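You operate a simulated robot arm through the tools that you are given. There is no shell and no other tool.

You run a simulated two-armed robot. Do the job below in one go: nothing can be reset, and whatever is moved stays where it is left.

## Task
Pick up the blue chock with one hand, pass it to the other hand and put it on the orange bench top. Put the yellow lug on the black bench top. Put the large copper bar from the upper tread on the tall rack worktop. The order is free.

Only the result counts: the job must be done as asked and must still hold three seconds after the hand-in. Knocking over, shifting, dropping, spilling or breaking anything else fails it.

## Robot
Two 7-joint arms with two-finger parallel grippers on one trunk, on a base that drives. Base frame: it is fixed to the floor where the robot stands at the start and does not move with it; the origin is under the middle of the robot, x ahead of it, y to its left, z up. Readings come in m, degrees, newtons and seconds.
The left shoulder is at the start at [0.05, 0.187, 0.985], the right one opposite. With the tool pointing down near the work surface each hand reaches from about 0.1 to 0.56 m from the robot's upright axis, wherever it stands, measured 20 degrees to its own side. Places, roughly: black bench top [-1.2, 3.7, 0.9]; blue chock (6x20x15 cm) [0.5, -0.2, 0.7]; large copper bar [2.5, -6.25, 0.5]; orange bench top [0.7, -2.5, 0.9]; tall rack worktop [-1.2, -7, 0.9]; yellow lug (10x3x3 cm) [-2, 3.6, 0.9]. Payload 3.43 kg a hand.
Tool frame (each hand has its own): the origin (TCP) lies between the finger pads and is the grasp point; the fingertips stand 0.03 m ahead of it; z points along the fingers, y is the line along which they close. The gripper opens to 0.094 m. The fingers are 0.028 m wide and 0.01 m thick; the gripper's body (0.05 by 0.096 m) begins 0.055 m behind the TCP.
Orientation is told as [roll, pitch, yaw] about the base's x, y, z axes, in that order, counted from this pose: with the fingers straight down and closing along the base's y, the tool's x points along the base's -x, its y along +y and its z along -z.

## Interface
- The arms move only by the tool nudge_tool. It takes "left_deltas", "right_deltas" or both (then of equal length, played together; a hand with none holds still); each is one flat list of numbers, 7 for each row, row after row: the shift along the tool's x, y, z in units of 25 mm (1.0 is 25 mm), then the turn, a rotation vector about the tool's x, y, z in units of 8 degrees (1.0 is 8 degrees), then the opening, from 0 (shut) to 1 (fully open). In form: [tx, ty, tz, wx, wy, wz, gripper, tx, ty, tz, wx, wy, wz, gripper, ...]. A call has 1 to 20 rows; each row shifts and turns the commanded pose from where the row before left it, along the tool's axes as they then stand. A call with a number of a shift or a turn outside -1 to 1 is refused whole. A row lasts 0.2 s, in which the tool goes at most 0.05 m and 8.6 degrees; a call with a longer step from one row to the next is refused whole, and so is a gripper value outside its range. Where a pose cannot be reached the arm comes as near as it can. A force on the tool above 40 N (or 10 N above the force at the start of the call, whichever is more), or a blocked arm, ends the call early, and 0.2 s more pass. Each finger travels about 0.153 m/s and halts on what it meets, pressing with about 37 N; the grip force reading is that of the motor and also rises with nothing between the fingers. The clock runs only during rows and for 0.2 s after the last one: add rows that do not move to give the fingers time. It gives the time, the measured TCP pose, the force on the tool (base axes), the opening and the grip force at its end, in the units of the frame above (readings bear some noise), with the torque about the TCP (base axes, N m) and any sound that the robot's microphone picked up.
- Cameras (640 x 400 px; columns grow to the right, rows downward): "scene" is now at [0.1398, -0.0239, 1.1417]; the picture's right is [-0.27, -0.96, 0.00], its down [-0.61, 0.17, -0.78] and it looks along [0.75, -0.21, -0.63] (base axes); focal length 262 px, centre (320, 200). "left" rides on the left gripper at [0.076, -0.014, -0.102] in its tool frame; the picture's right is [0.18, 0.98, 0.00], its down [-0.75, 0.14, -0.64] and it looks along [-0.63, 0.12, 0.77] (tool axes); focal length 243 px, centre (320, 200). "right" rides on the right gripper at [0.076, 0.014, -0.103] in its tool frame; the picture's right is [-0.18, 0.98, 0.00], its down [-0.75, -0.14, -0.64] and it looks along [-0.63, -0.12, 0.77] (tool axes); focal length 243 px, centre (320, 200). There is no depth. A picture from a camera that has moved, and an enlarged one, comes with that camera's place and axes in the base frame and with its lens.
- capture(camera): a new picture of that camera. The clock stands still meanwhile.
- lift_body(by): slides the trunk up (or, below 0, down) by that many m; the arms and the scene camera ride with it, the base frame stays. It gives what a move gives, with no picture.
- drive_base(legs): drives the robot by 1 to 6 legs, each [ahead, left, turn to the left] in m, m and degrees, along the robot's own axes; the way and the turn of a leg run together, so that a leg with both is an arc; at most 1.5 m and 180 degrees a leg. The arms and the cameras ride along, it lands a little off, and it stops where it bumps. It gives what a move gives.
- turn_head(pan, tilt): turns the head with the scene camera to pan (to the left, within 80 degrees either way) and tilt (down, from -29 to 69), counted from straight ahead of the robot. It gives what a move gives.
- inspect(camera, box): a new picture of the part [left, top, right, bottom] of that camera's present view, enlarged. The clock stands still meanwhile.
- sign_off(): hands the job in; it is judged then, once.

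Nothing tells you exact positions but the pictures and the camera data. Unless the task says otherwise, let go and move clear before handing in.

The tools are called after "Call:" by a JSON object that holds its "op" and its "data". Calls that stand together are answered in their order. nudge_tool: Moves the arms, as the interface text tells. Its arguments: {"type":"object","properties":{"left_deltas":{"type":"array","items":{"type":"number"}},"right_deltas":{"type":"array","items":{"type":"number"}}},"required":[]} The other tools are called the same way: lift_body (by) slides the trunk up or down; drive_base (legs) drives the base; turn_head (pan, tilt) turns the head that bears the scene camera; capture (camera) takes a picture; inspect (camera, box) takes an enlarged picture of a part of a camera's view; sign_off () hands the job in.

At the start:

```text
t: 0.0
left_eef_pos: [0.4654, 0.0126, 0.9559]
left_tool_rot: [0.0, -0.1, 0.1]
left_force: [-0.5, 0.4, 0.7]
left_torque: [0.01, 0.03, 0.05]
left_opening: 0.0941
left_grasp_force: 0.1
right_eef_pos: [0.3108, -0.3129, 0.8997]
right_tool_rot: [0.0, 0.0, 0.0]
right_force: [0.1, -0.4, -0.5]
right_torque: [-0.04, 0.0, 0.01]
right_opening: 0.0937
right_grasp_force: 0.1
trunk travel left (down, up): [-0.2, 0.232]
robot x, y, heading: [0.0061, 0.0032, -0.0]
head pan, tilt: [-15.5, 39.0]
```

scene: 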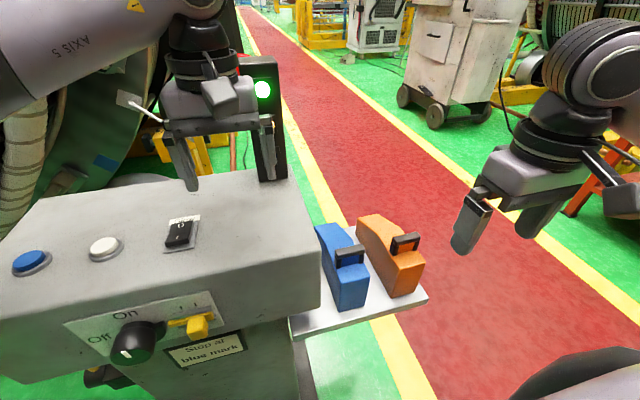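
right: 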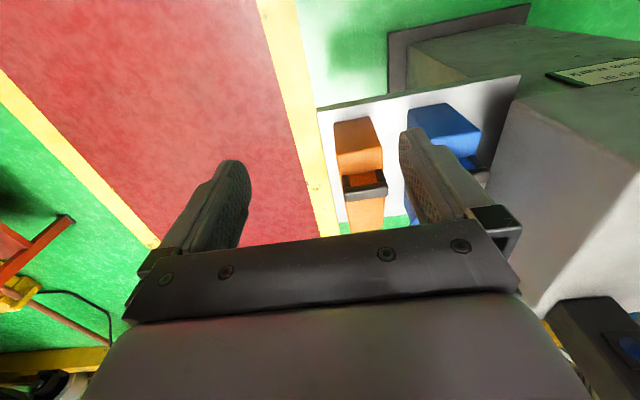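
left: 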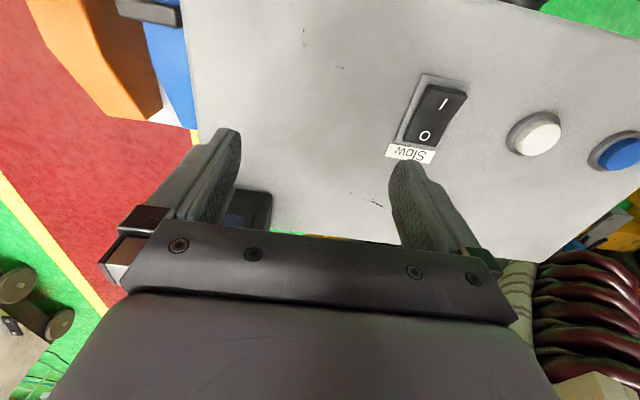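

I see a control cabinet ahead to the left, and on its right-hand shelf the blue chock with an orange chock beside it. I'll look closer before moving anything.

Call:
{"op": "inspect", "data": {"camera": "scene", "box": [260, 190, 460, 350]}}

Call:
{"op": "inspect", "data": {"camera": "right", "box": [300, 60, 560, 260]}}

Call:
{"op": "inspect", "data": {"camera": "scene", "box": [0, 160, 320, 400]}}

```text
2.50 times, centred on (360, 270) of scene
camera zoom: at [0.1398, -0.0239, 1.1417], right [-0.27, -0.96, 0.0], down [-0.61, 0.17, -0.78], along [0.75, -0.21, -0.63], focal length 656 px, centre (220, 25)
```

zoom: 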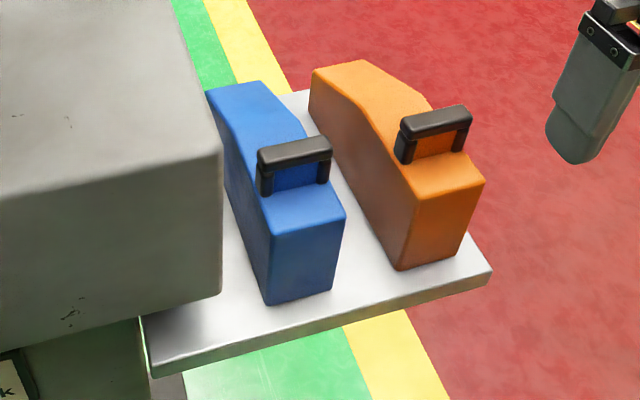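

```text
2.00 times, centred on (430, 160) of right
camera zoom: at [0.2365, -0.2982, 1.0038], right [0.18, 0.98, 0.0], down [0.75, -0.14, 0.64], along [0.63, -0.12, -0.77], focal length 485 px, centre (100, 280)
```

zoom: 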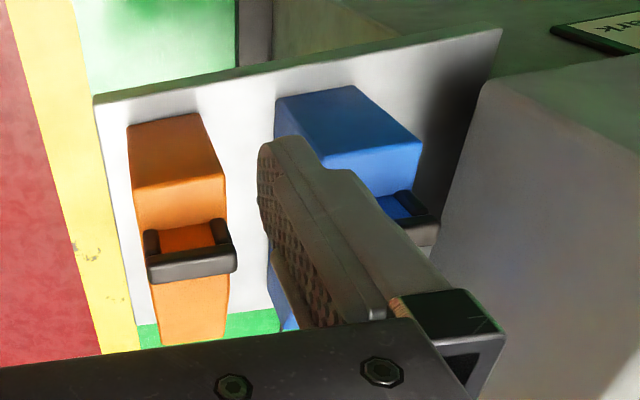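

```text
1.67 times, centred on (160, 280) of scene
camera zoom: at [0.1398, -0.0239, 1.1417], right [-0.27, -0.96, 0.0], down [-0.61, 0.17, -0.78], along [0.75, -0.21, -0.63], focal length 437 px, centre (587, 67)
```

zoom: 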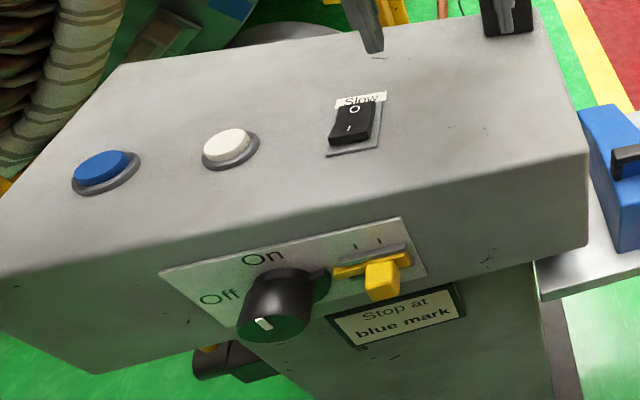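

The blue chock sits on a shelf roughly at x 0.42–0.62, y −0.145 to −0.205, with a small black carry handle on top. Before moving, I'll pan the head to learn the surroundings.

Call:
{"op": "turn_head", "data": {"pan": -75, "tilt": 15}}

Call:
{"op": "capture", "data": {"camera": "scene"}}

Call:
{"op": "turn_head", "data": {"pan": 75, "tilt": 15}}

Call:
{"op": "capture", "data": {"camera": "scene"}}

Call:
{"op": "turn_head", "data": {"pan": 0, "tilt": 15}}

Call:
{"op": "capture", "data": {"camera": "scene"}}

Call:
{"op": "turn_head", "data": {"pan": -15, "tilt": 60}}

Call:
{"op": "capture", "data": {"camera": "scene"}}

```text
t: 1.3
left_eef_pos: [0.465, 0.0136, 0.9551]
left_tool_rot: [-0.2, 0.0, 0.0]
left_force: [0.3, -0.3, -0.1]
left_torque: [0.0, 0.0, 0.02]
left_opening: 0.094
left_grasp_force: 0.1
right_eef_pos: [0.313, -0.3122, 0.9008]
right_tool_rot: [0.1, 0.0, 0.0]
right_force: [0.0, 0.3, -0.7]
right_torque: [0.02, 0.04, -0.03]
right_opening: 0.0941
right_grasp_force: 0.1
trunk travel left (down, up): [-0.2, 0.232]
robot x, y, heading: [0.001, -0.0023, 0.3]
head pan, tilt: [-75.0, 15.0]
```

```text
taken
camera scene: at [0.0814, -0.0912, 1.1797], right [-0.97, -0.26, 0.0], down [-0.07, 0.25, -0.97], along [0.25, -0.93, -0.26], focal length 262 px, centre (320, 200)
```

scene: 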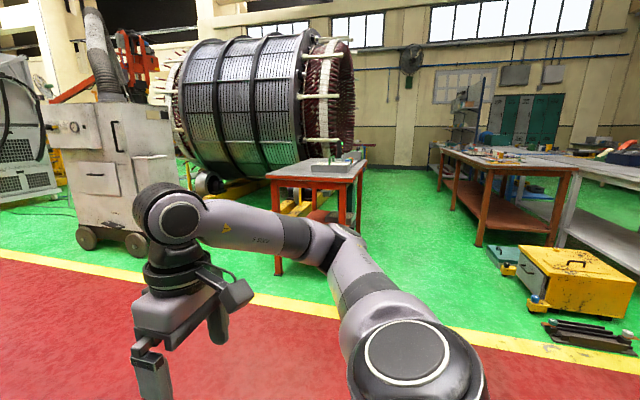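

```text
t: 3.6
left_eef_pos: [0.4649, 0.0128, 0.9558]
left_tool_rot: [-0.2, 0.0, 0.1]
left_force: [-0.4, -0.3, -0.1]
left_torque: [-0.03, 0.02, -0.01]
left_opening: 0.0941
left_grasp_force: 0.1
right_eef_pos: [0.3126, -0.312, 0.9001]
right_tool_rot: [-0.1, 0.0, 0.0]
right_force: [-0.9, -0.8, 1.1]
right_torque: [-0.01, 0.0, -0.01]
right_opening: 0.094
right_grasp_force: 0.1
trunk travel left (down, up): [-0.2, 0.232]
robot x, y, heading: [-0.0005, -0.0009, -0.2]
head pan, tilt: [75.0, 15.0]
```

```text
taken
camera scene: at [0.0814, 0.0892, 1.1797], right [0.97, -0.26, 0.0], down [-0.07, -0.25, -0.97], along [0.25, 0.93, -0.26], focal length 262 px, centre (320, 200)
```

scene: 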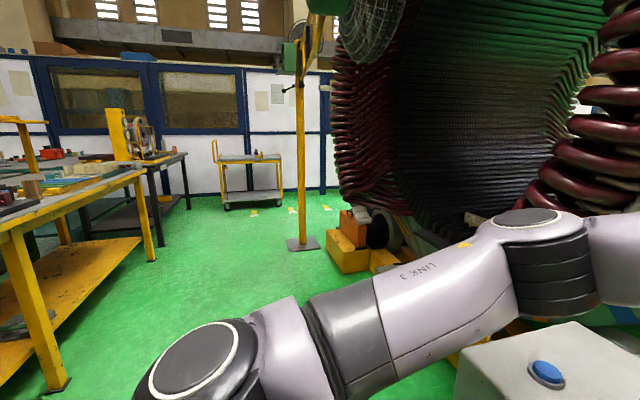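

```text
t: 5.1
left_eef_pos: [0.4662, 0.0123, 0.9549]
left_tool_rot: [-0.1, -0.1, 0.0]
left_force: [-1.2, -1.0, -0.6]
left_torque: [0.01, 0.01, -0.01]
left_opening: 0.094
left_grasp_force: 0.2
right_eef_pos: [0.3115, -0.3122, 0.9004]
right_tool_rot: [0.0, 0.0, 0.1]
right_force: [0.4, -0.9, -0.3]
right_torque: [-0.01, 0.0, -0.02]
right_opening: 0.094
right_grasp_force: 0.2
trunk travel left (down, up): [-0.2, 0.232]
robot x, y, heading: [-0.0012, 0.0026, 0.2]
head pan, tilt: [0.0, 15.0]
```

```text
taken
camera scene: at [0.1506, -0.0009, 1.1797], right [0.0, -1.0, 0.0], down [-0.26, 0.0, -0.97], along [0.97, 0.0, -0.26], focal length 262 px, centre (320, 200)
```

scene: 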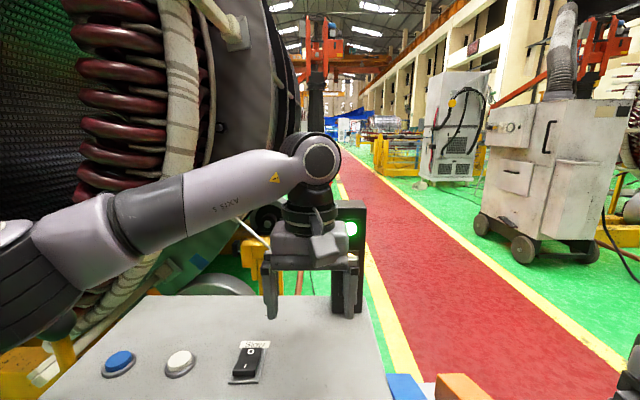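

```text
t: 6.2
left_eef_pos: [0.4649, 0.0123, 0.955]
left_tool_rot: [-0.1, 0.0, 0.0]
left_force: [0.2, 0.3, 0.2]
left_torque: [0.02, 0.03, 0.0]
left_opening: 0.0941
left_grasp_force: 0.0
right_eef_pos: [0.3112, -0.3117, 0.9005]
right_tool_rot: [0.0, 0.0, 0.0]
right_force: [-0.2, 0.0, 0.4]
right_torque: [0.02, 0.01, 0.0]
right_opening: 0.0942
right_grasp_force: 0.0
trunk travel left (down, up): [-0.2, 0.232]
robot x, y, heading: [-0.001, -0.0009, 0.1]
head pan, tilt: [-15.0, 60.0]
```

```text
taken
camera scene: at [0.1216, -0.0182, 1.1135], right [-0.26, -0.97, 0.0], down [-0.84, 0.22, -0.5], along [0.48, -0.13, -0.87], focal length 262 px, centre (320, 200)
```

scene: 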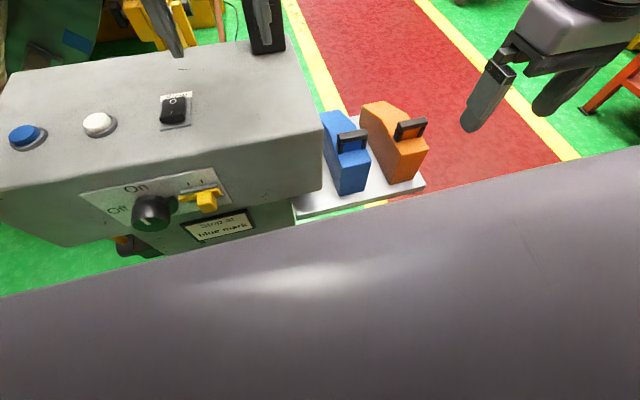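

The orange bench is across the red aisle (to the right), and other benches are behind-left. Now I take a close look at the chock from this steeper view.

Call:
{"op": "inspect", "data": {"camera": "scene", "box": [280, 90, 440, 220]}}

```text
3.08 times, centred on (360, 155) of scene
camera zoom: at [0.1216, -0.0182, 1.1135], right [-0.26, -0.97, 0.0], down [-0.84, 0.22, -0.5], along [0.48, -0.13, -0.87], focal length 807 px, centre (197, 338)
```

zoom: 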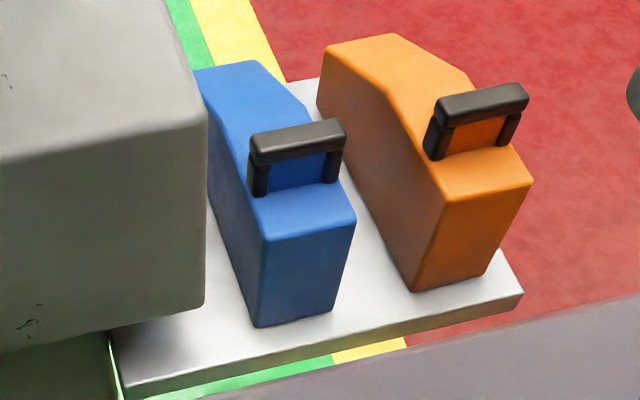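

I triangulate the chock at about x 0.39–0.57, y −0.135…−0.19, top about z 0.72, with the orange one about 8 cm to its right. I'll back up a bit for working room and take fresh views from the scene camera and the right hand.

Call:
{"op": "drive_base", "data": {"legs": [[-0.12, 0, 0]]}}

Call:
{"op": "turn_head", "data": {"pan": -18, "tilt": 40}}

Call:
{"op": "capture", "data": {"camera": "scene"}}

Call:
{"op": "capture", "data": {"camera": "right"}}

```text
t: 7.5
left_eef_pos: [0.3483, 0.0116, 0.955]
left_tool_rot: [-0.2, -0.1, -0.1]
left_force: [-0.4, 0.0, 0.2]
left_torque: [0.02, 0.02, 0.0]
left_opening: 0.094
left_grasp_force: 0.2
right_eef_pos: [0.1928, -0.3134, 0.8998]
right_tool_rot: [0.1, 0.0, -0.1]
right_force: [-0.6, -0.4, 0.7]
right_torque: [0.0, -0.02, -0.02]
right_opening: 0.0941
right_grasp_force: 0.0
trunk travel left (down, up): [-0.2, 0.232]
robot x, y, heading: [-0.118, 0.0023, -0.3]
head pan, tilt: [-15.0, 60.0]
```

```text
t: 8.3
left_eef_pos: [0.3484, 0.0134, 0.9559]
left_tool_rot: [-0.1, 0.0, -0.1]
left_force: [-0.8, 0.6, 0.2]
left_torque: [0.03, 0.01, -0.01]
left_opening: 0.094
left_grasp_force: 0.1
right_eef_pos: [0.1943, -0.3126, 0.8995]
right_tool_rot: [0.1, 0.0, -0.2]
right_force: [-0.4, -0.3, 0.2]
right_torque: [-0.03, 0.02, -0.02]
right_opening: 0.0942
right_grasp_force: 0.1
trunk travel left (down, up): [-0.2, 0.232]
robot x, y, heading: [-0.1181, 0.0003, -0.2]
head pan, tilt: [-18.0, 40.0]
```

```text
taken
camera scene: at [0.0212, -0.0275, 1.1401], right [-0.31, -0.95, 0.0], down [-0.61, 0.2, -0.77], along [0.73, -0.24, -0.64], focal length 262 px, centre (320, 200)
```

scene: 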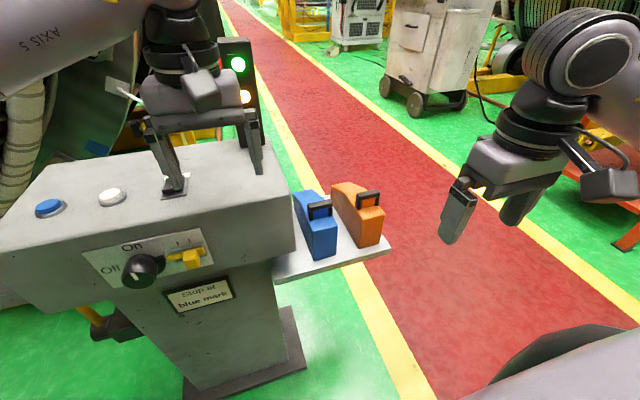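

```text
taken
camera right: at [0.1189, -0.2987, 1.0038], right [0.19, 0.98, 0.0], down [0.75, -0.14, 0.64], along [0.63, -0.12, -0.77], focal length 243 px, centre (320, 200)
```

right: 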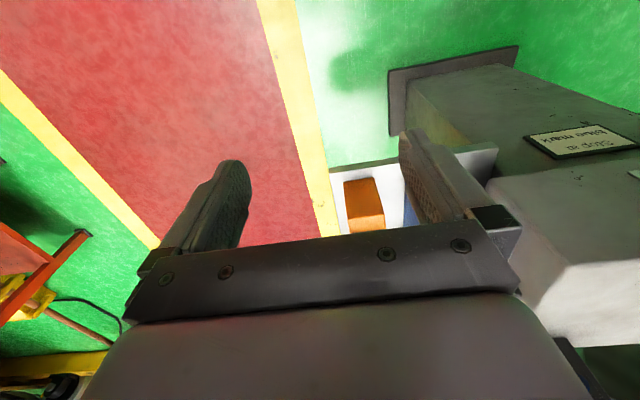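

The scene is unchanged after backing up. I'll bring the right hand in front of the chock at a safe height and tilt it 45° forward.

Call:
{"op": "nudge_tool", "data": {"right_deltas": [-0.333, 1, 0, 0, 0, 0, 0.85, -0.333, 1, 0, 0, 0, 0, 0.85, -0.333, 1, 0, 0, 0, 0, 0.85, -0.333, 1, 0, 0, 0, 0, 0.85, -0.333, 1, 0, 0, 0, 0, 0.85, -0.333, 1, 0, 0, 0, 0, 0.85, 0, 0, 0, 0, -0.9375, 0, 0.85, 0, 0, 0, 0, -0.9375, 0, 0.85, 0, 0, 0, 0, -0.9375, 0, 0.85, 0, 0, 0, 0, -0.9375, 0, 0.85, 0, 0, 0, 0, -0.9375, 0, 0.85, 0, 0, 0, 0, -0.9375, 0, 0.85, 0, 0, 0, 0, 0, 0, 0.85]}}

Call:
{"op": "capture", "data": {"camera": "right"}}

Call:
{"op": "capture", "data": {"camera": "scene"}}

```text
t: 11.1
left_eef_pos: [0.3479, 0.0127, 0.9555]
left_tool_rot: [-0.1, -0.1, -0.1]
left_force: [0.0, -0.4, 0.1]
left_torque: [0.01, -0.01, 0.01]
left_opening: 0.0938
left_grasp_force: 0.0
right_eef_pos: [0.2581, -0.1562, 0.9031]
right_tool_rot: [0.1, -45.1, -0.1]
right_force: [-0.3, -0.3, -0.3]
right_torque: [-0.02, 0.01, 0.02]
right_opening: 0.0799
right_grasp_force: 0.0
right hand out of reach, approached as far as the arm can: row 12
trunk travel left (down, up): [-0.2, 0.232]
robot x, y, heading: [-0.1131, 0.0026, -0.2]
head pan, tilt: [-18.0, 40.0]
```

```text
taken
camera right: at [0.1323, -0.1414, 0.9232], right [0.13, 0.98, 0.13], down [0.08, -0.14, 0.99], along [0.99, -0.12, -0.1], focal length 243 px, centre (320, 200)
```

right: 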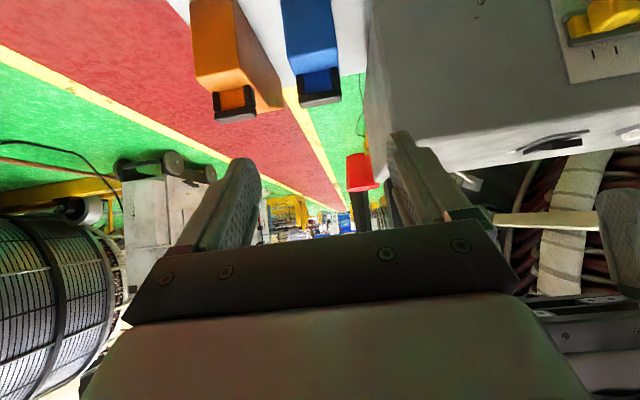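

```text
taken
camera scene: at [0.0212, -0.0275, 1.1402], right [-0.31, -0.95, 0.0], down [-0.61, 0.2, -0.77], along [0.73, -0.24, -0.64], focal length 262 px, centre (320, 200)
```

scene: 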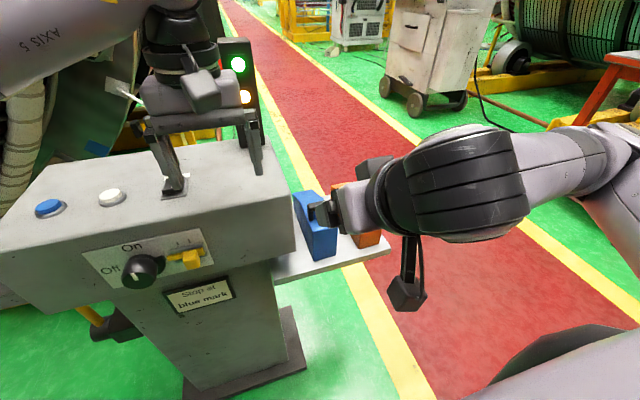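

The right hand is tilted 45° and clear. Let me zoom in on the chock in the right-hand view to refine its position.

Call:
{"op": "inspect", "data": {"camera": "right", "box": [180, 0, 400, 138]}}

Call:
{"op": "inspect", "data": {"camera": "scene", "box": [270, 170, 430, 270]}}

```text
2.90 times, centred on (290, 69) of right
camera zoom: at [0.1323, -0.1414, 0.9232], right [0.13, 0.98, 0.13], down [0.08, -0.14, 0.99], along [0.99, -0.12, -0.1], focal length 703 px, centre (407, 580)
```

zoom: 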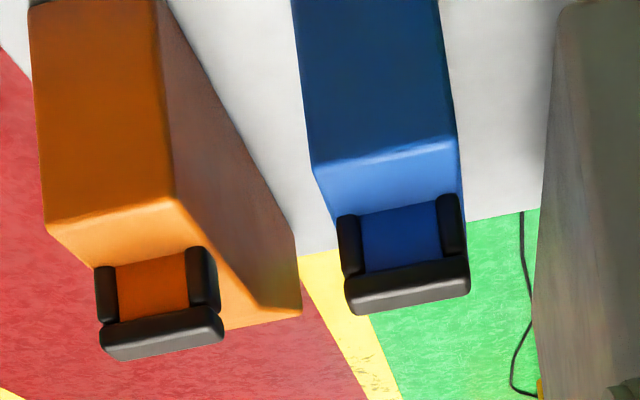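

```text
4.00 times, centred on (350, 220) of scene
camera zoom: at [0.0212, -0.0275, 1.1402], right [-0.31, -0.95, 0.0], down [-0.61, 0.2, -0.77], along [0.73, -0.24, -0.64], focal length 1049 px, centre (200, 120)
```

zoom: 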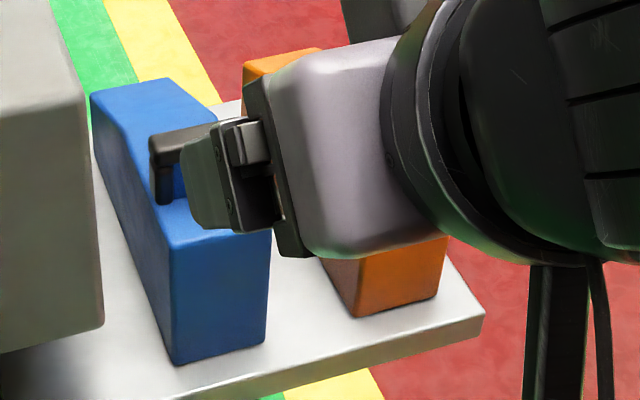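

Refined: near face x≈0.385, centre y≈−0.159, body z 0.635–0.735, width ≈5.5 cm, handle at x≈0.42. I'll move to a pre‑grasp 10 cm back along the 45° approach line and check.

Call:
{"op": "nudge_tool", "data": {"right_deltas": [0.166, -0.017, 0.86, 0, 0, 0, 0.8, 0.166, -0.017, 0.86, 0, 0, 0, 0.8, 0.166, -0.017, 0.86, 0, 0, 0, 0.8, 0.166, -0.017, 0.86, 0, 0, 0, 0.8, 0.166, -0.017, 0.86, 0, 0, 0, 0.8, 0.166, -0.017, 0.86, 0, 0, 0, 0.8, 0.166, -0.017, 0.86, 0, 0, 0, 0.8, 0, 0, 0, 0, 0, 0, 0.8]}}

Call:
{"op": "capture", "data": {"camera": "right"}}

Call:
{"op": "inspect", "data": {"camera": "scene", "box": [220, 150, 460, 300]}}

```text
t: 12.9
left_eef_pos: [0.348, 0.0121, 0.9561]
left_tool_rot: [-0.1, 0.0, -0.2]
left_force: [0.7, 0.3, -0.1]
left_torque: [0.0, 0.02, 0.03]
left_opening: 0.0941
left_grasp_force: 0.1
right_eef_pos: [0.3432, -0.1579, 0.7745]
right_tool_rot: [0.0, -45.0, -0.1]
right_force: [-0.4, -0.1, -0.4]
right_torque: [-0.01, 0.02, -0.02]
right_opening: 0.0751
right_grasp_force: 0.0
trunk travel left (down, up): [-0.2, 0.232]
robot x, y, heading: [-0.1129, -0.0006, -0.1]
head pan, tilt: [-18.0, 40.0]
```

```text
taken
camera right: at [0.2178, -0.1441, 0.7946], right [0.13, 0.98, 0.13], down [0.08, -0.14, 0.99], along [0.99, -0.12, -0.1], focal length 243 px, centre (320, 200)
```

right: 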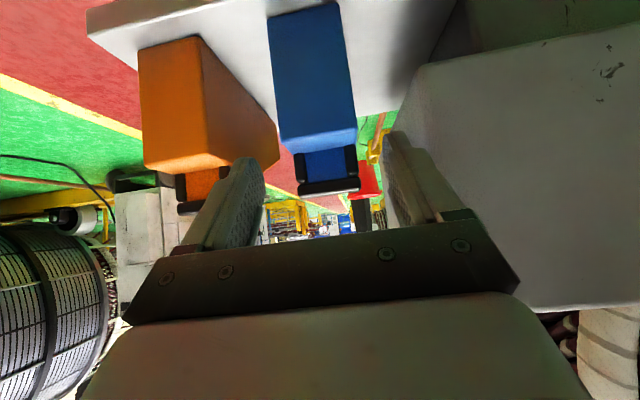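

```text
2.67 times, centred on (340, 225) of scene
camera zoom: at [0.0212, -0.0275, 1.1402], right [-0.31, -0.95, 0.0], down [-0.61, 0.2, -0.77], along [0.73, -0.24, -0.64], focal length 699 px, centre (267, 133)
```

zoom: 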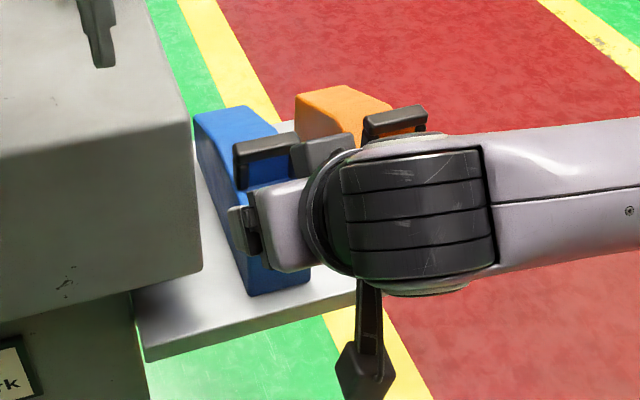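

The chock is centred between the fingers. A zoom to verify distance before advancing.

Call:
{"op": "inspect", "data": {"camera": "right", "box": [230, 60, 430, 240]}}

```text
2.22 times, centred on (330, 150) of right
camera zoom: at [0.2178, -0.1441, 0.7946], right [0.13, 0.98, 0.13], down [0.08, -0.14, 0.99], along [0.99, -0.12, -0.1], focal length 539 px, centre (298, 311)
```

zoom: 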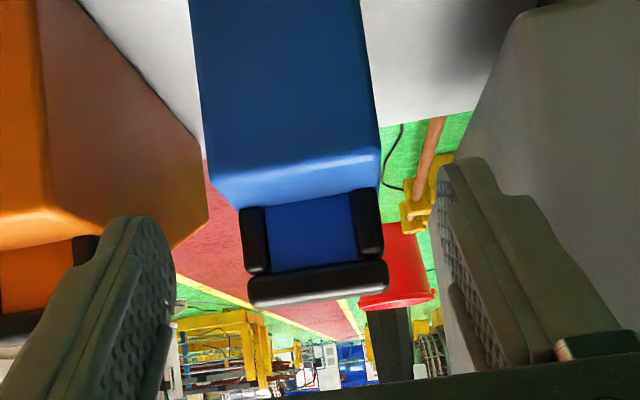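

Alignment good; advancing 10 cm along the tool axis so the fingers straddle the near end of the chock.

Call:
{"op": "nudge_tool", "data": {"right_deltas": [0, -0.01, 0.5, 0, 0, 0, 0.8, 0, -0.01, 0.5, 0, 0, 0, 0.8, 0, -0.01, 0.5, 0, 0, 0, 0.8, 0, -0.01, 0.5, 0, 0, 0, 0.8, 0, -0.01, 0.5, 0, 0, 0, 0.8, 0, 0, 0.5, 0, 0, 0, 0.8, 0, 0, 0.5, 0, 0, 0, 0.8, 0, 0, 0.5, 0, 0, 0, 0.8, 0, 0, 0, 0, 0, 0, 0.8]}}

Call:
{"op": "capture", "data": {"camera": "right"}}

Call:
{"op": "inspect", "data": {"camera": "scene", "box": [220, 150, 460, 300]}}

```text
t: 14.9
left_eef_pos: [0.3493, 0.0125, 0.9551]
left_tool_rot: [-0.2, 0.0, -0.1]
left_force: [0.4, 0.5, -0.1]
left_torque: [0.0, -0.02, 0.0]
left_opening: 0.0939
left_grasp_force: 0.1
right_eef_pos: [0.4138, -0.1602, 0.7046]
right_tool_rot: [0.0, -44.9, -0.1]
right_force: [-0.7, 0.0, 0.5]
right_torque: [0.02, -0.01, -0.01]
right_opening: 0.0752
right_grasp_force: 0.0
trunk travel left (down, up): [-0.2, 0.232]
robot x, y, heading: [-0.1157, -0.0037, -0.2]
head pan, tilt: [-18.0, 40.0]
```

```text
taken
camera right: at [0.2888, -0.1459, 0.7255], right [0.13, 0.98, 0.13], down [0.08, -0.14, 0.99], along [0.99, -0.12, -0.1], focal length 243 px, centre (320, 200)
```

right: 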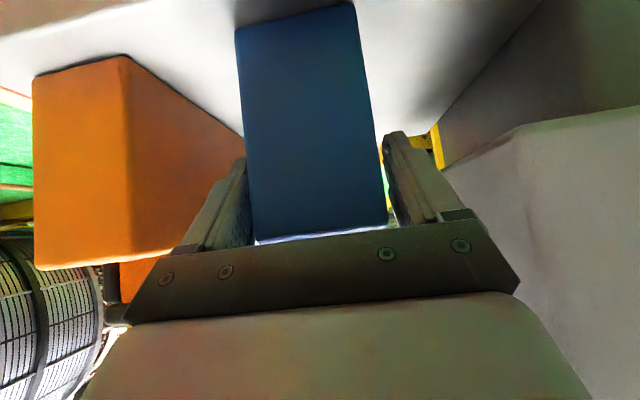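

```text
2.67 times, centred on (340, 225) of scene
camera zoom: at [0.0212, -0.0275, 1.1402], right [-0.31, -0.95, 0.0], down [-0.61, 0.2, -0.77], along [0.73, -0.24, -0.64], focal length 699 px, centre (267, 133)
```

zoom: 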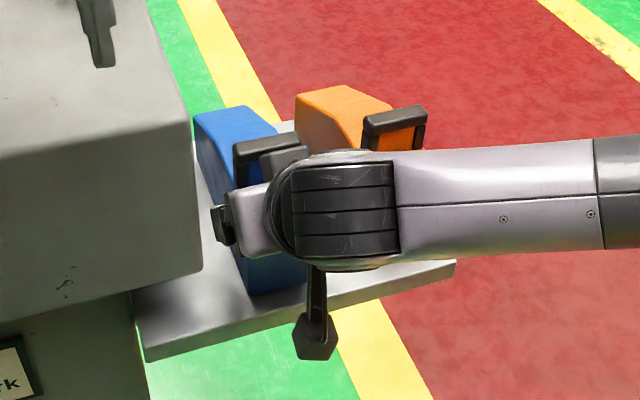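

Both fingers straddle the block's near end with even gaps. I'll go 7 mm deeper and close.

Call:
{"op": "nudge_tool", "data": {"right_deltas": [0, 0, 0.28, 0, 0, 0, 0.8, 0, 0, 0, 0, 0, 0, 0.6, 0, 0, 0, 0, 0, 0, 0.5, 0, 0, 0, 0, 0, 0, 0, 0, 0, 0, 0, 0, 0, 0, 0, 0, 0, 0, 0, 0, 0]}}

Call:
{"op": "capture", "data": {"camera": "right"}}

```text
t: 16.3
left_eef_pos: [0.3483, 0.0122, 0.955]
left_tool_rot: [0.0, -0.1, -0.1]
left_force: [0.9, 1.0, 0.6]
left_torque: [0.01, -0.03, 0.0]
left_opening: 0.0939
left_grasp_force: 0.1
right_eef_pos: [0.4189, -0.1596, 0.7015]
right_tool_rot: [0.0, -45.1, -0.2]
right_force: [-0.8, -0.5, 3.4]
right_torque: [0.15, 0.14, -0.02]
right_opening: 0.0644
right_grasp_force: 36.3
trunk travel left (down, up): [-0.2, 0.232]
robot x, y, heading: [-0.1154, 0.001, -0.2]
head pan, tilt: [-18.0, 40.0]
```

```text
taken
camera right: at [0.2942, -0.1455, 0.7212], right [0.13, 0.98, 0.13], down [0.08, -0.14, 0.99], along [0.99, -0.12, -0.09], focal length 243 px, centre (320, 200)
```

right: 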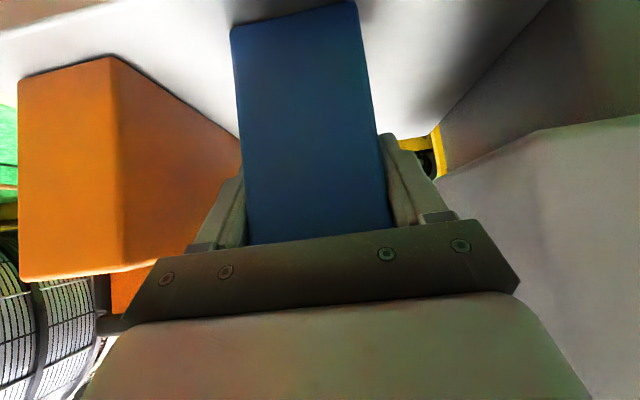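

Gripped (36 N). Lift 2 cm straight up and check weight and droop.

Call:
{"op": "nudge_tool", "data": {"right_deltas": [-0.14, 0, -0.14, 0, 0, 0, 0, -0.14, 0, -0.14, 0, 0, 0, 0, -0.14, 0, -0.14, 0, 0, 0, 0, -0.14, 0, -0.14, 0, 0, 0, 0, 0, 0, 0, 0, 0, 0, 0]}}

Call:
{"op": "capture", "data": {"camera": "right"}}

Call:
{"op": "inspect", "data": {"camera": "scene", "box": [220, 150, 460, 300]}}

```text
t: 17.5
left_eef_pos: [0.3495, 0.0115, 0.9559]
left_tool_rot: [-0.1, 0.0, -0.2]
left_force: [-0.4, 0.9, 0.0]
left_torque: [0.02, -0.01, -0.02]
left_opening: 0.0943
left_grasp_force: 0.0
right_eef_pos: [0.4202, -0.1602, 0.7202]
right_tool_rot: [0.0, -45.0, -0.3]
right_force: [-0.5, 0.8, -5.1]
right_torque: [-0.01, 0.34, 0.02]
right_opening: 0.0641
right_grasp_force: 36.9
trunk travel left (down, up): [-0.2, 0.232]
robot x, y, heading: [-0.114, 0.0027, -0.2]
head pan, tilt: [-18.0, 40.0]
```

```text
taken
camera right: at [0.2943, -0.1458, 0.7402], right [0.13, 0.98, 0.13], down [0.08, -0.14, 0.99], along [0.99, -0.12, -0.1], focal length 243 px, centre (320, 200)
```

right: 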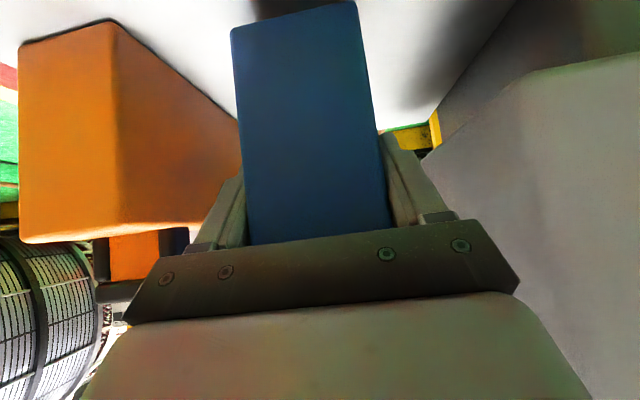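

```text
2.67 times, centred on (340, 225) of scene
camera zoom: at [0.0216, -0.0276, 1.1401], right [-0.31, -0.95, 0.0], down [-0.61, 0.2, -0.77], along [0.73, -0.24, -0.64], focal length 699 px, centre (267, 133)
```

zoom: 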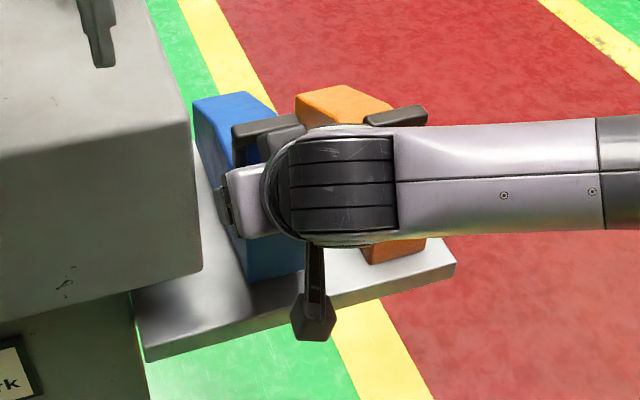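

The chock weighs only about 5 N and stays level. I'll lift it 20 cm straight up, clear of the cabinet and orange chock.

Call:
{"op": "nudge_tool", "data": {"right_deltas": [-0.4, 0, -0.4, 0, 0, 0, 0, -0.7, 0, -0.7, 0, 0, 0, 0, -0.7, 0, -0.7, 0, 0, 0, 0, -0.7, 0, -0.7, 0, 0, 0, 0, -0.7, 0, -0.7, 0, 0, 0, 0, -0.7, 0, -0.7, 0, 0, 0, 0, -0.7, 0, -0.7, 0, 0, 0, 0, -0.7, 0, -0.7, 0, 0, 0, 0, -0.4, 0, -0.4, 0, 0, 0, 0, 0, 0, 0, 0, 0, 0, 0]}}

Call:
{"op": "capture", "data": {"camera": "right"}}

Call:
{"op": "capture", "data": {"camera": "scene"}}

```text
t: 19.7
left_eef_pos: [0.3499, 0.0117, 0.9544]
left_tool_rot: [0.0, 0.0, 0.0]
left_force: [0.5, 0.4, -0.7]
left_torque: [-0.01, 0.03, -0.02]
left_opening: 0.0942
left_grasp_force: 0.0
right_eef_pos: [0.4187, -0.162, 0.9224]
right_tool_rot: [0.0, -44.9, -0.1]
right_force: [0.6, -0.1, -5.1]
right_torque: [0.01, 0.34, 0.01]
right_opening: 0.0644
right_grasp_force: 37.0
trunk travel left (down, up): [-0.2, 0.232]
robot x, y, heading: [-0.1169, -0.0016, -0.4]
head pan, tilt: [-18.0, 40.0]
```

```text
taken
camera right: at [0.2942, -0.1477, 0.9422], right [0.13, 0.98, 0.13], down [0.08, -0.14, 0.99], along [0.99, -0.12, -0.1], focal length 243 px, centre (320, 200)
```

right: 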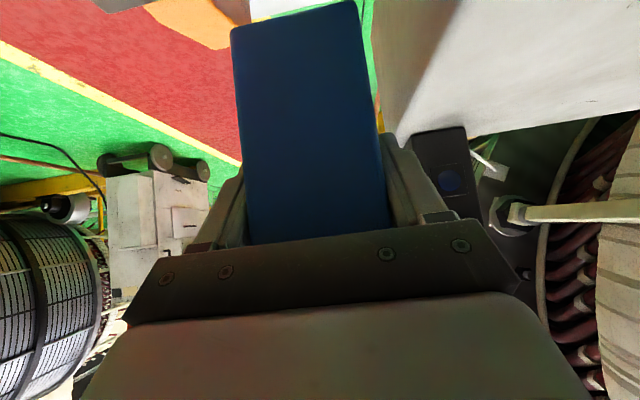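

```text
taken
camera scene: at [0.0216, -0.0276, 1.1401], right [-0.31, -0.95, 0.0], down [-0.61, 0.2, -0.77], along [0.73, -0.24, -0.64], focal length 262 px, centre (320, 200)
```

scene: 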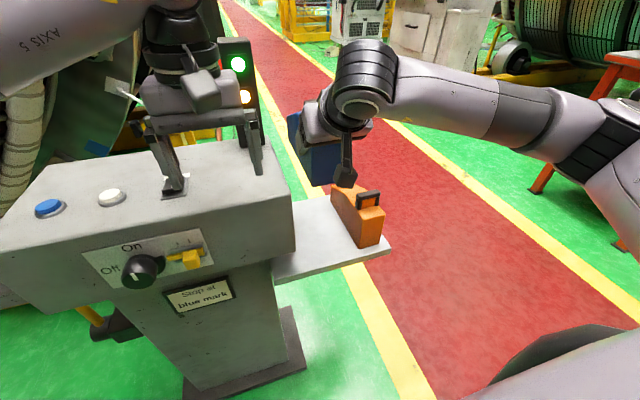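

The chock is held clear above everything. I'll sidestep right off the cabinet area, then turn toward the orange bench for handover in open space.

Call:
{"op": "drive_base", "data": {"legs": [[0, -0.3, 0], [0, 0, -80]]}}

Call:
{"op": "turn_head", "data": {"pan": 0, "tilt": 20}}

Call:
{"op": "capture", "data": {"camera": "scene"}}

```text
t: 26.4
left_eef_pos: [-0.0373, -0.7559, 0.9549]
left_tool_rot: [-0.1, 0.0, -81.5]
left_force: [0.2, 0.7, -0.9]
left_torque: [-0.04, -0.02, 0.0]
left_opening: 0.0937
left_grasp_force: 0.0
right_eef_pos: [-0.1989, -0.8504, 0.9214]
right_tool_rot: [0.0, -44.9, -81.5]
right_force: [0.8, 0.6, -5.2]
right_torque: [0.35, 0.1, 0.01]
right_opening: 0.0646
right_grasp_force: 37.0
trunk travel left (down, up): [-0.2, 0.232]
robot x, y, heading: [-0.1177, -0.2972, -81.4]
head pan, tilt: [-18.0, 40.0]
```

```text
t: 27.2
left_eef_pos: [-0.0365, -0.7549, 0.954]
left_tool_rot: [0.0, 0.0, -81.5]
left_force: [0.5, -1.1, -0.3]
left_torque: [-0.01, 0.02, 0.02]
left_opening: 0.0942
left_grasp_force: 0.1
right_eef_pos: [-0.1963, -0.8502, 0.9223]
right_tool_rot: [0.0, -44.9, -81.4]
right_force: [0.5, -0.1, -5.3]
right_torque: [0.35, 0.06, -0.04]
right_opening: 0.0642
right_grasp_force: 37.3
trunk travel left (down, up): [-0.2, 0.232]
robot x, y, heading: [-0.1187, -0.3006, -81.4]
head pan, tilt: [0.0, 20.0]
```

```text
taken
camera scene: at [-0.0969, -0.4478, 1.1714], right [-0.99, -0.15, 0.0], down [-0.05, 0.34, -0.94], along [0.14, -0.93, -0.34], focal length 262 px, centre (320, 200)
```

scene: 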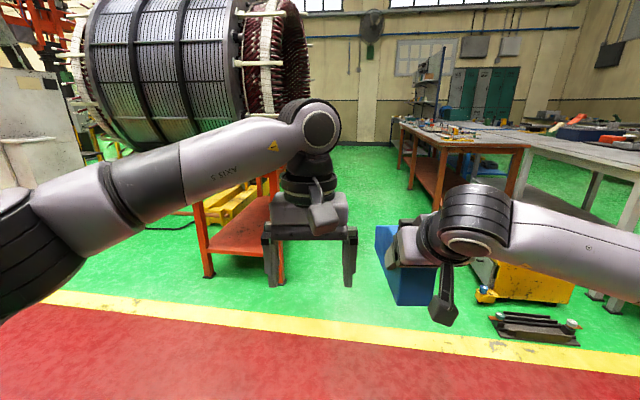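

The aisle is clear, chock still firmly held. I'll raise the left hand out of the way and rotate both hands so the chock points across toward the left hand for handover.

Call:
{"op": "nudge_tool", "data": {"left_deltas": [0, 0.8, -0.5, 0, 0, 0, 1, 0, 0.8, -0.5, 0, 0, 0, 1, 0, 0.8, -0.5, 0, 0, 0, 1, 0, 0.8, -0.5, 0, 0, 0, 1, 0, 0.8, -0.5, 0, 0, 0, 1, 0, 0.8, -0.5, 0, 0, 0, 1, 0, 0.8, -0.5, 0, 0, 0, 1, 0, 0.8, -0.5, 0, 0, 0, 1, 0, 0, 0, 0, 0, 0.9375, 1, 0, 0, 0, 0, 0, 0.9375, 1, 0, 0, 0, 0, 0, 0.9375, 1, 0, 0, 0, 0, 0, 0.9375, 1, 0, 0, 0, 0, 0, 0.9375, 1, 0, 0, 0, 0, 0, 0.9375, 1, 0, 0, 0, 0, 0, 0.9375, 1, 0, 0, 0, 0, 0, 0.9375, 1, 0, 0, 0, 0, 0, 0.9375, 1, 0, 0, 0, 0, 0, 0.9375, 1, 0, 0, 0, 0, 0, 0.9375, 1, 0, 0, 0, 0, 0, 0.9375, 1], "right_deltas": [0, 0, 0, 0, 0, 0, 0, 0, 0, 0, 0, 0, 0, 0, 0, 0, 0, 0, 0, 0, 0, 0, 0, 0, 0, 0, 0, 0, 0, 0, 0, 0, 0, 0, 0, 0, 0, 0, 0, 0, 0, 0, 0, 0, 0, 0, 0, 0, 0, 0, 0, 0, 0, 0, 0, 0, 0, 0, 0, -0.663, 0, -0.663, 0, 0, 0, 0, -0.663, 0, -0.663, 0, 0, 0, 0, -0.663, 0, -0.663, 0, 0, 0, 0, -0.663, 0, -0.663, 0, 0, 0, 0, -0.663, 0, -0.663, 0, 0, 0, 0, -0.663, 0, -0.663, 0, 0, 0, 0, -0.663, 0, -0.663, 0, 0, 0, 0, -0.663, 0, -0.663, 0, 0, 0, 0, -0.663, 0, -0.663, 0, 0, 0, 0, -0.663, 0, -0.663, 0, 0, 0, 0, -0.663, 0, -0.663, 0, 0, 0, 0, -0.663, 0, -0.663, 0]}}

Call:
{"op": "capture", "data": {"camera": "scene"}}

```text
t: 31.4
left_eef_pos: [0.023, -0.5847, 0.9961]
left_tool_rot: [0.1, -0.1, -171.4]
left_force: [0.4, 0.4, 0.3]
left_torque: [-0.01, -0.01, 0.01]
left_opening: 0.0942
left_grasp_force: 0.1
left hand out of reach, approached as far as the arm can: row 15, 16, 17, 18, 19, 20
right_eef_pos: [-0.197, -0.8504, 0.9213]
right_tool_rot: [0.1, -45.0, -36.6]
right_force: [0.2, -0.8, -5.2]
right_torque: [0.19, 0.21, -0.02]
right_opening: 0.0641
right_grasp_force: 37.3
right hand out of reach, approached as far as the arm can: row 15, 16, 17, 18, 19, 20
trunk travel left (down, up): [-0.2, 0.232]
robot x, y, heading: [-0.1169, -0.2952, -81.2]
head pan, tilt: [0.0, 20.0]
```

```text
taken
camera scene: at [-0.0969, -0.4477, 1.1715], right [-0.99, -0.15, 0.0], down [-0.05, 0.34, -0.94], along [0.14, -0.93, -0.34], focal length 262 px, centre (320, 200)
```

scene: 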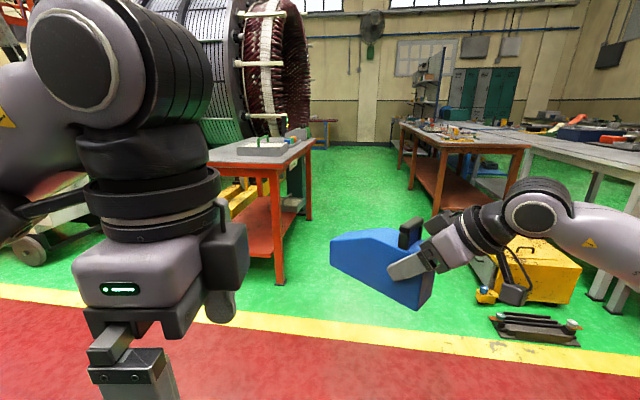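

The right hand turned 45° and the left came in closer than commanded. I'll test moving the left hand to the hovering spot for the handover.

Call:
{"op": "nudge_tool", "data": {"left_deltas": [-0.9, 0.487, 0.107, 0, 0, 0, 1, -0.9, 0.487, 0.107, 0, 0, 0, 1, -0.9, 0.487, 0.107, 0, 0, 0, 1, -0.9, 0.487, 0.107, 0, 0, 0, 1, -0.9, 0.487, 0.107, 0, 0, 0, 1, -0.9, 0.487, 0.107, 0, 0, 0, 1, 0, 0, 0, 0, 0, 0, 1]}}

```text
t: 33.0
left_eef_pos: [-0.0985, -0.626, 0.977]
left_tool_rot: [0.0, -0.1, -171.4]
left_force: [-0.4, -0.5, 0.4]
left_torque: [0.02, -0.04, -0.01]
left_opening: 0.0941
left_grasp_force: 0.0
left hand out of reach, approached as far as the arm can: row 1, 2, 3, 4, 5, 6
right_eef_pos: [-0.1976, -0.8506, 0.9208]
right_tool_rot: [0.1, -44.8, -36.6]
right_force: [-0.5, -0.1, -5.8]
right_torque: [0.21, 0.28, 0.0]
right_opening: 0.0645
right_grasp_force: 37.2
trunk travel left (down, up): [-0.2, 0.232]
robot x, y, heading: [-0.1166, -0.2948, -81.2]
head pan, tilt: [0.0, 20.0]
```

Reach is limited at this height; raising the trunk 15 cm and working lower relative to the shoulders will help (also for the 0.9 m benches).

Call:
{"op": "lift_body", "data": {"by": 0.15}}

Call:
{"op": "nudge_tool", "data": {"left_deltas": [0, 0.2, 0.9, 0, 0, 0, 1, 0, 0.4, 0.9, 0, 0, 0, 1, 0, 0.4, 0.9, 0, 0, 0, 1, 0, 0.4, 0.5, 0, 0, 0, 1, 0, 0.4, 0, 0, 0, 0, 1, 0, 0.2, 0, 0, 0, 0, 1, 0, 0, 0, 0, 0, 0, 1]}}

```text
t: 34.7
left_eef_pos: [-0.0973, -0.6262, 1.1253]
left_tool_rot: [0.0, -0.1, -171.3]
left_force: [-0.6, 0.3, 0.2]
left_torque: [0.01, 0.0, 0.07]
left_opening: 0.0937
left_grasp_force: 0.1
right_eef_pos: [-0.1987, -0.8511, 1.0717]
right_tool_rot: [0.1, -44.8, -36.7]
right_force: [-0.2, -1.0, -5.4]
right_torque: [0.21, 0.27, -0.01]
right_opening: 0.0644
right_grasp_force: 36.3
trunk travel left (down, up): [-0.35, 0.082]
robot x, y, heading: [-0.1136, -0.296, -81.5]
head pan, tilt: [0.0, 20.0]
```

```text
t: 36.3
left_eef_pos: [-0.0901, -0.6306, 1.0917]
left_tool_rot: [0.1, -0.2, -171.3]
left_force: [-0.9, -0.1, 0.6]
left_torque: [0.01, 0.01, 0.01]
left_opening: 0.0941
left_grasp_force: 0.2
left hand out of reach, approached as far as the arm can: row 2, 3, 4, 5, 6
right_eef_pos: [-0.1986, -0.8494, 1.0719]
right_tool_rot: [0.1, -44.9, -36.7]
right_force: [-0.5, 0.0, -5.0]
right_torque: [0.22, 0.31, 0.01]
right_opening: 0.0643
right_grasp_force: 36.7
trunk travel left (down, up): [-0.35, 0.082]
robot x, y, heading: [-0.1211, -0.2939, -81.5]
head pan, tilt: [0.0, 20.0]
```

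The left wrist doesn't like that yaw. I'll rotate the left hand back the other way to +45°, to match the chock's present direction.

Call:
{"op": "nudge_tool", "data": {"left_deltas": [0, 0, 0, 0, 0, -1, 1, 0, 0, 0, 0, 0, -1, 1, 0, 0, 0, 0, 0, -1, 1, 0, 0, 0, 0, 0, -1, 1, 0, 0, 0, 0, 0, -1, 1, 0, 0, 0, 0, 0, -1, 1, 0, 0, 0, 0, 0, -1, 1, 0, 0, 0, 0, 0, -1, 1, 0, 0, 0, 0, 0, -1, 1, 0, 0, 0, 0, 0, -1, 1, 0, 0, 0, 0, 0, -1, 1, 0, 0, 0, 0, 0, -1, 1, 0, 0, 0, 0, 0, -1, 1, 0, 0, 0, 0, 0, -1, 1, 0, 0, 0, 0, 0, -1, 1, 0, 0, 0, 0, 0, -1, 1, 0, 0, 0, 0, 0, -0.7, 1]}}

Call:
{"op": "capture", "data": {"camera": "scene"}}

```text
t: 39.9
left_eef_pos: [-0.0903, -0.6309, 1.0928]
left_tool_rot: [-0.1, 0.1, -37.7]
left_force: [1.2, 0.0, -0.1]
left_torque: [-0.04, -0.02, 0.0]
left_opening: 0.094
left_grasp_force: 0.0
right_eef_pos: [-0.1971, -0.8506, 1.0714]
right_tool_rot: [0.1, -44.9, -36.5]
right_force: [0.5, 0.2, -6.2]
right_torque: [0.21, 0.28, -0.03]
right_opening: 0.0639
right_grasp_force: 37.0
trunk travel left (down, up): [-0.35, 0.082]
robot x, y, heading: [-0.1177, -0.2955, -81.4]
head pan, tilt: [0.0, 20.0]
```

```text
taken
camera scene: at [-0.0969, -0.4478, 1.3215], right [-0.99, -0.15, 0.0], down [-0.05, 0.34, -0.94], along [0.14, -0.93, -0.34], focal length 262 px, centre (320, 200)
```

scene: 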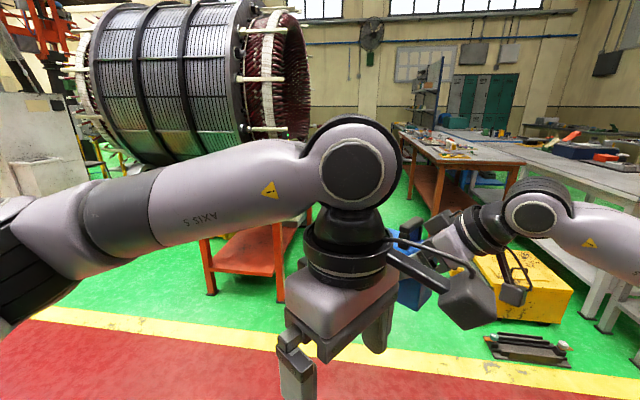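

Now I bring the right hand (with chock) to the handover spot in front of the chest.

Call:
{"op": "nudge_tool", "data": {"right_deltas": [0.9, 0.785, 0.457, 0, 0, 0, 0, 0.9, 0.785, 0.457, 0, 0, 0, 0, 0.9, 0.785, 0.457, 0, 0, 0, 0, 0.9, 0.785, 0.457, 0, 0, 0, 0, 0.9, 0.785, 0.457, 0, 0, 0, 0, 0, 0, 0, 0, 0, 0, 0]}}

Call:
{"op": "capture", "data": {"camera": "scene"}}

```text
t: 41.3
left_eef_pos: [-0.09, -0.6298, 1.092]
left_tool_rot: [0.0, 0.0, -37.9]
left_force: [0.1, -0.3, -0.5]
left_torque: [0.01, 0.0, -0.04]
left_opening: 0.0939
left_grasp_force: 0.1
right_eef_pos: [-0.1724, -0.75, 0.9508]
right_tool_rot: [0.1, -44.8, -36.6]
right_force: [-0.4, 0.5, -5.0]
right_torque: [0.2, 0.28, 0.01]
right_opening: 0.0644
right_grasp_force: 37.0
trunk travel left (down, up): [-0.35, 0.082]
robot x, y, heading: [-0.1162, -0.2971, -81.4]
head pan, tilt: [0.0, 20.0]
```

```text
taken
camera scene: at [-0.0968, -0.4478, 1.3215], right [-0.99, -0.15, 0.0], down [-0.05, 0.34, -0.94], along [0.14, -0.93, -0.34], focal length 262 px, centre (320, 200)
```

scene: 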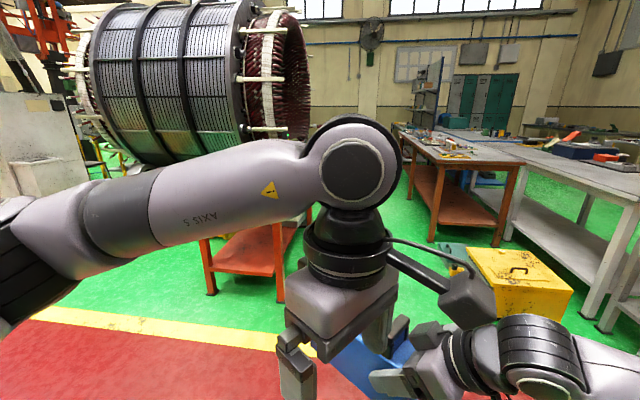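

The right hand is in place. Now the left hand goes to its pre-grasp above the chock's middle, tilted 18° away from the right hand.

Call:
{"op": "nudge_tool", "data": {"left_deltas": [-0.76, -0.93, -0.1, 0, 0, 0, 1, -0.76, -0.93, -0.1, 0, 0, 0, 1, -0.76, -0.93, -0.1, 0, 0, 0, 1, -0.76, -0.93, 0, 0, 0, 0, 1, -0.76, -0.93, 0, 0, 0, 0, 1, -0.76, -0.93, 0, 0, 0, -0.15, 1, 0, 0, 0, 0, 0.75, 0, 1, 0, 0, 0, 0, 0.75, 0, 1, 0, 0, 0, 0, 0.75, 0, 1, 0, 0, 0, 0, 0, 0, 1]}}

Call:
{"op": "turn_head", "data": {"pan": 0, "tilt": 45}}

Call:
{"op": "capture", "data": {"camera": "scene"}}

Call:
{"op": "capture", "data": {"camera": "left"}}

```text
t: 43.5
left_eef_pos: [-0.0846, -0.809, 1.1009]
left_tool_rot: [-0.1, 18.1, -36.6]
left_force: [0.2, 0.8, 0.2]
left_torque: [0.01, -0.02, 0.01]
left_opening: 0.0936
left_grasp_force: 0.0
right_eef_pos: [-0.173, -0.7489, 0.9504]
right_tool_rot: [0.2, -44.9, -36.6]
right_force: [-0.6, 0.4, -5.1]
right_torque: [0.19, 0.27, 0.0]
right_opening: 0.0643
right_grasp_force: 37.0
trunk travel left (down, up): [-0.35, 0.082]
robot x, y, heading: [-0.1174, -0.2957, -81.6]
head pan, tilt: [0.0, 20.0]
```

```text
t: 44.4
left_eef_pos: [-0.0841, -0.8091, 1.1004]
left_tool_rot: [-0.1, 18.1, -36.6]
left_force: [0.6, 0.1, 0.3]
left_torque: [0.01, 0.0, 0.02]
left_opening: 0.0942
left_grasp_force: 0.0
right_eef_pos: [-0.1723, -0.7495, 0.9498]
right_tool_rot: [0.1, -44.9, -36.5]
right_force: [0.4, 0.3, -5.4]
right_torque: [0.22, 0.26, 0.01]
right_opening: 0.0644
right_grasp_force: 37.0
trunk travel left (down, up): [-0.35, 0.082]
robot x, y, heading: [-0.12, -0.2995, -81.6]
head pan, tilt: [0.0, 45.0]
```

```text
taken
camera scene: at [-0.0986, -0.4361, 1.2829], right [-0.99, -0.15, 0.0], down [-0.1, 0.7, -0.71], along [0.1, -0.7, -0.71], focal length 262 px, centre (320, 200)
```

scene: 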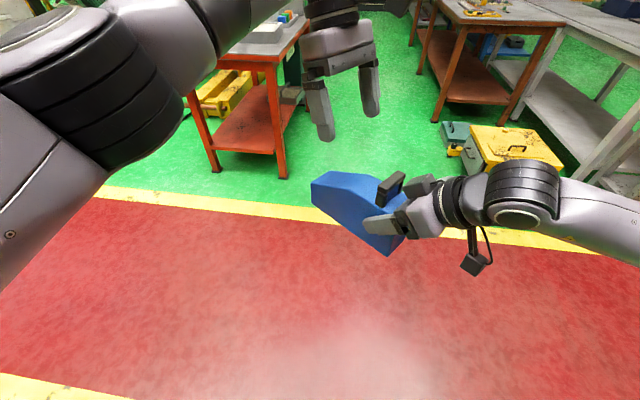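

```text
taken
camera left: at [-0.126, -0.7971, 1.2226], right [0.45, 0.89, 0.06], down [0.82, -0.43, 0.38], along [0.36, -0.12, -0.92], focal length 243 px, centre (320, 200)
```

left: 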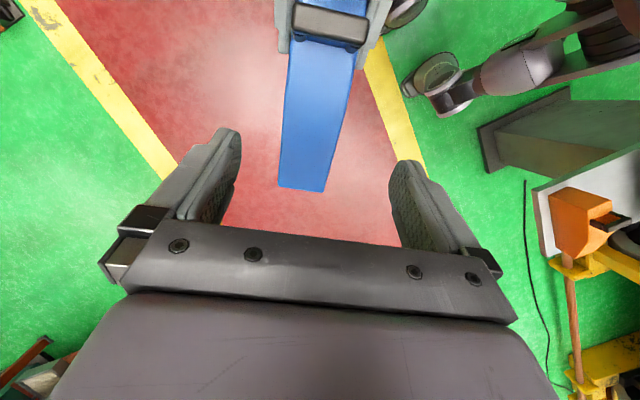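

The pose is reached; let me zoom in to measure the chock's lateral offset in the left hand's view.

Call:
{"op": "inspect", "data": {"camera": "left", "box": [220, 0, 420, 200]}}

Call:
{"op": "inspect", "data": {"camera": "scene", "box": [280, 60, 480, 280]}}

```text
2.00 times, centred on (320, 100) of left
camera zoom: at [-0.126, -0.7971, 1.2226], right [0.45, 0.89, 0.06], down [0.82, -0.43, 0.38], along [0.36, -0.12, -0.92], focal length 485 px, centre (320, 400)
```

zoom: 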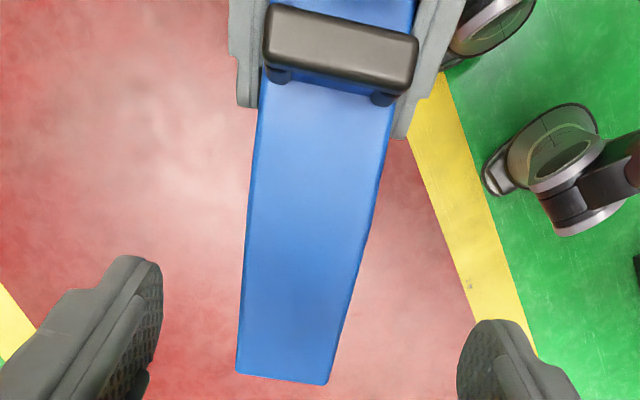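

```text
1.82 times, centred on (380, 170) of scene
camera zoom: at [-0.0986, -0.4361, 1.2829], right [-0.99, -0.15, 0.0], down [-0.1, 0.7, -0.71], along [0.1, -0.7, -0.71], focal length 477 px, centre (211, 254)
```

zoom: 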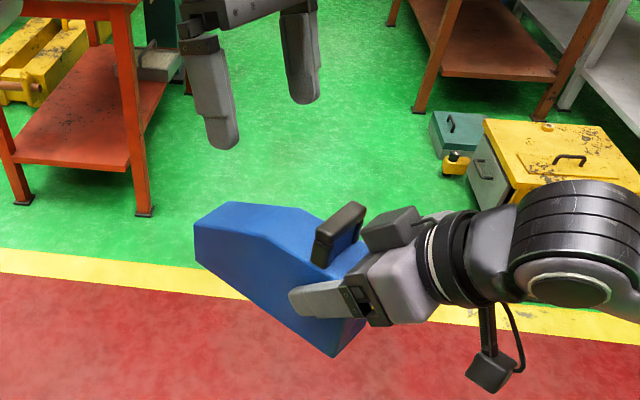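

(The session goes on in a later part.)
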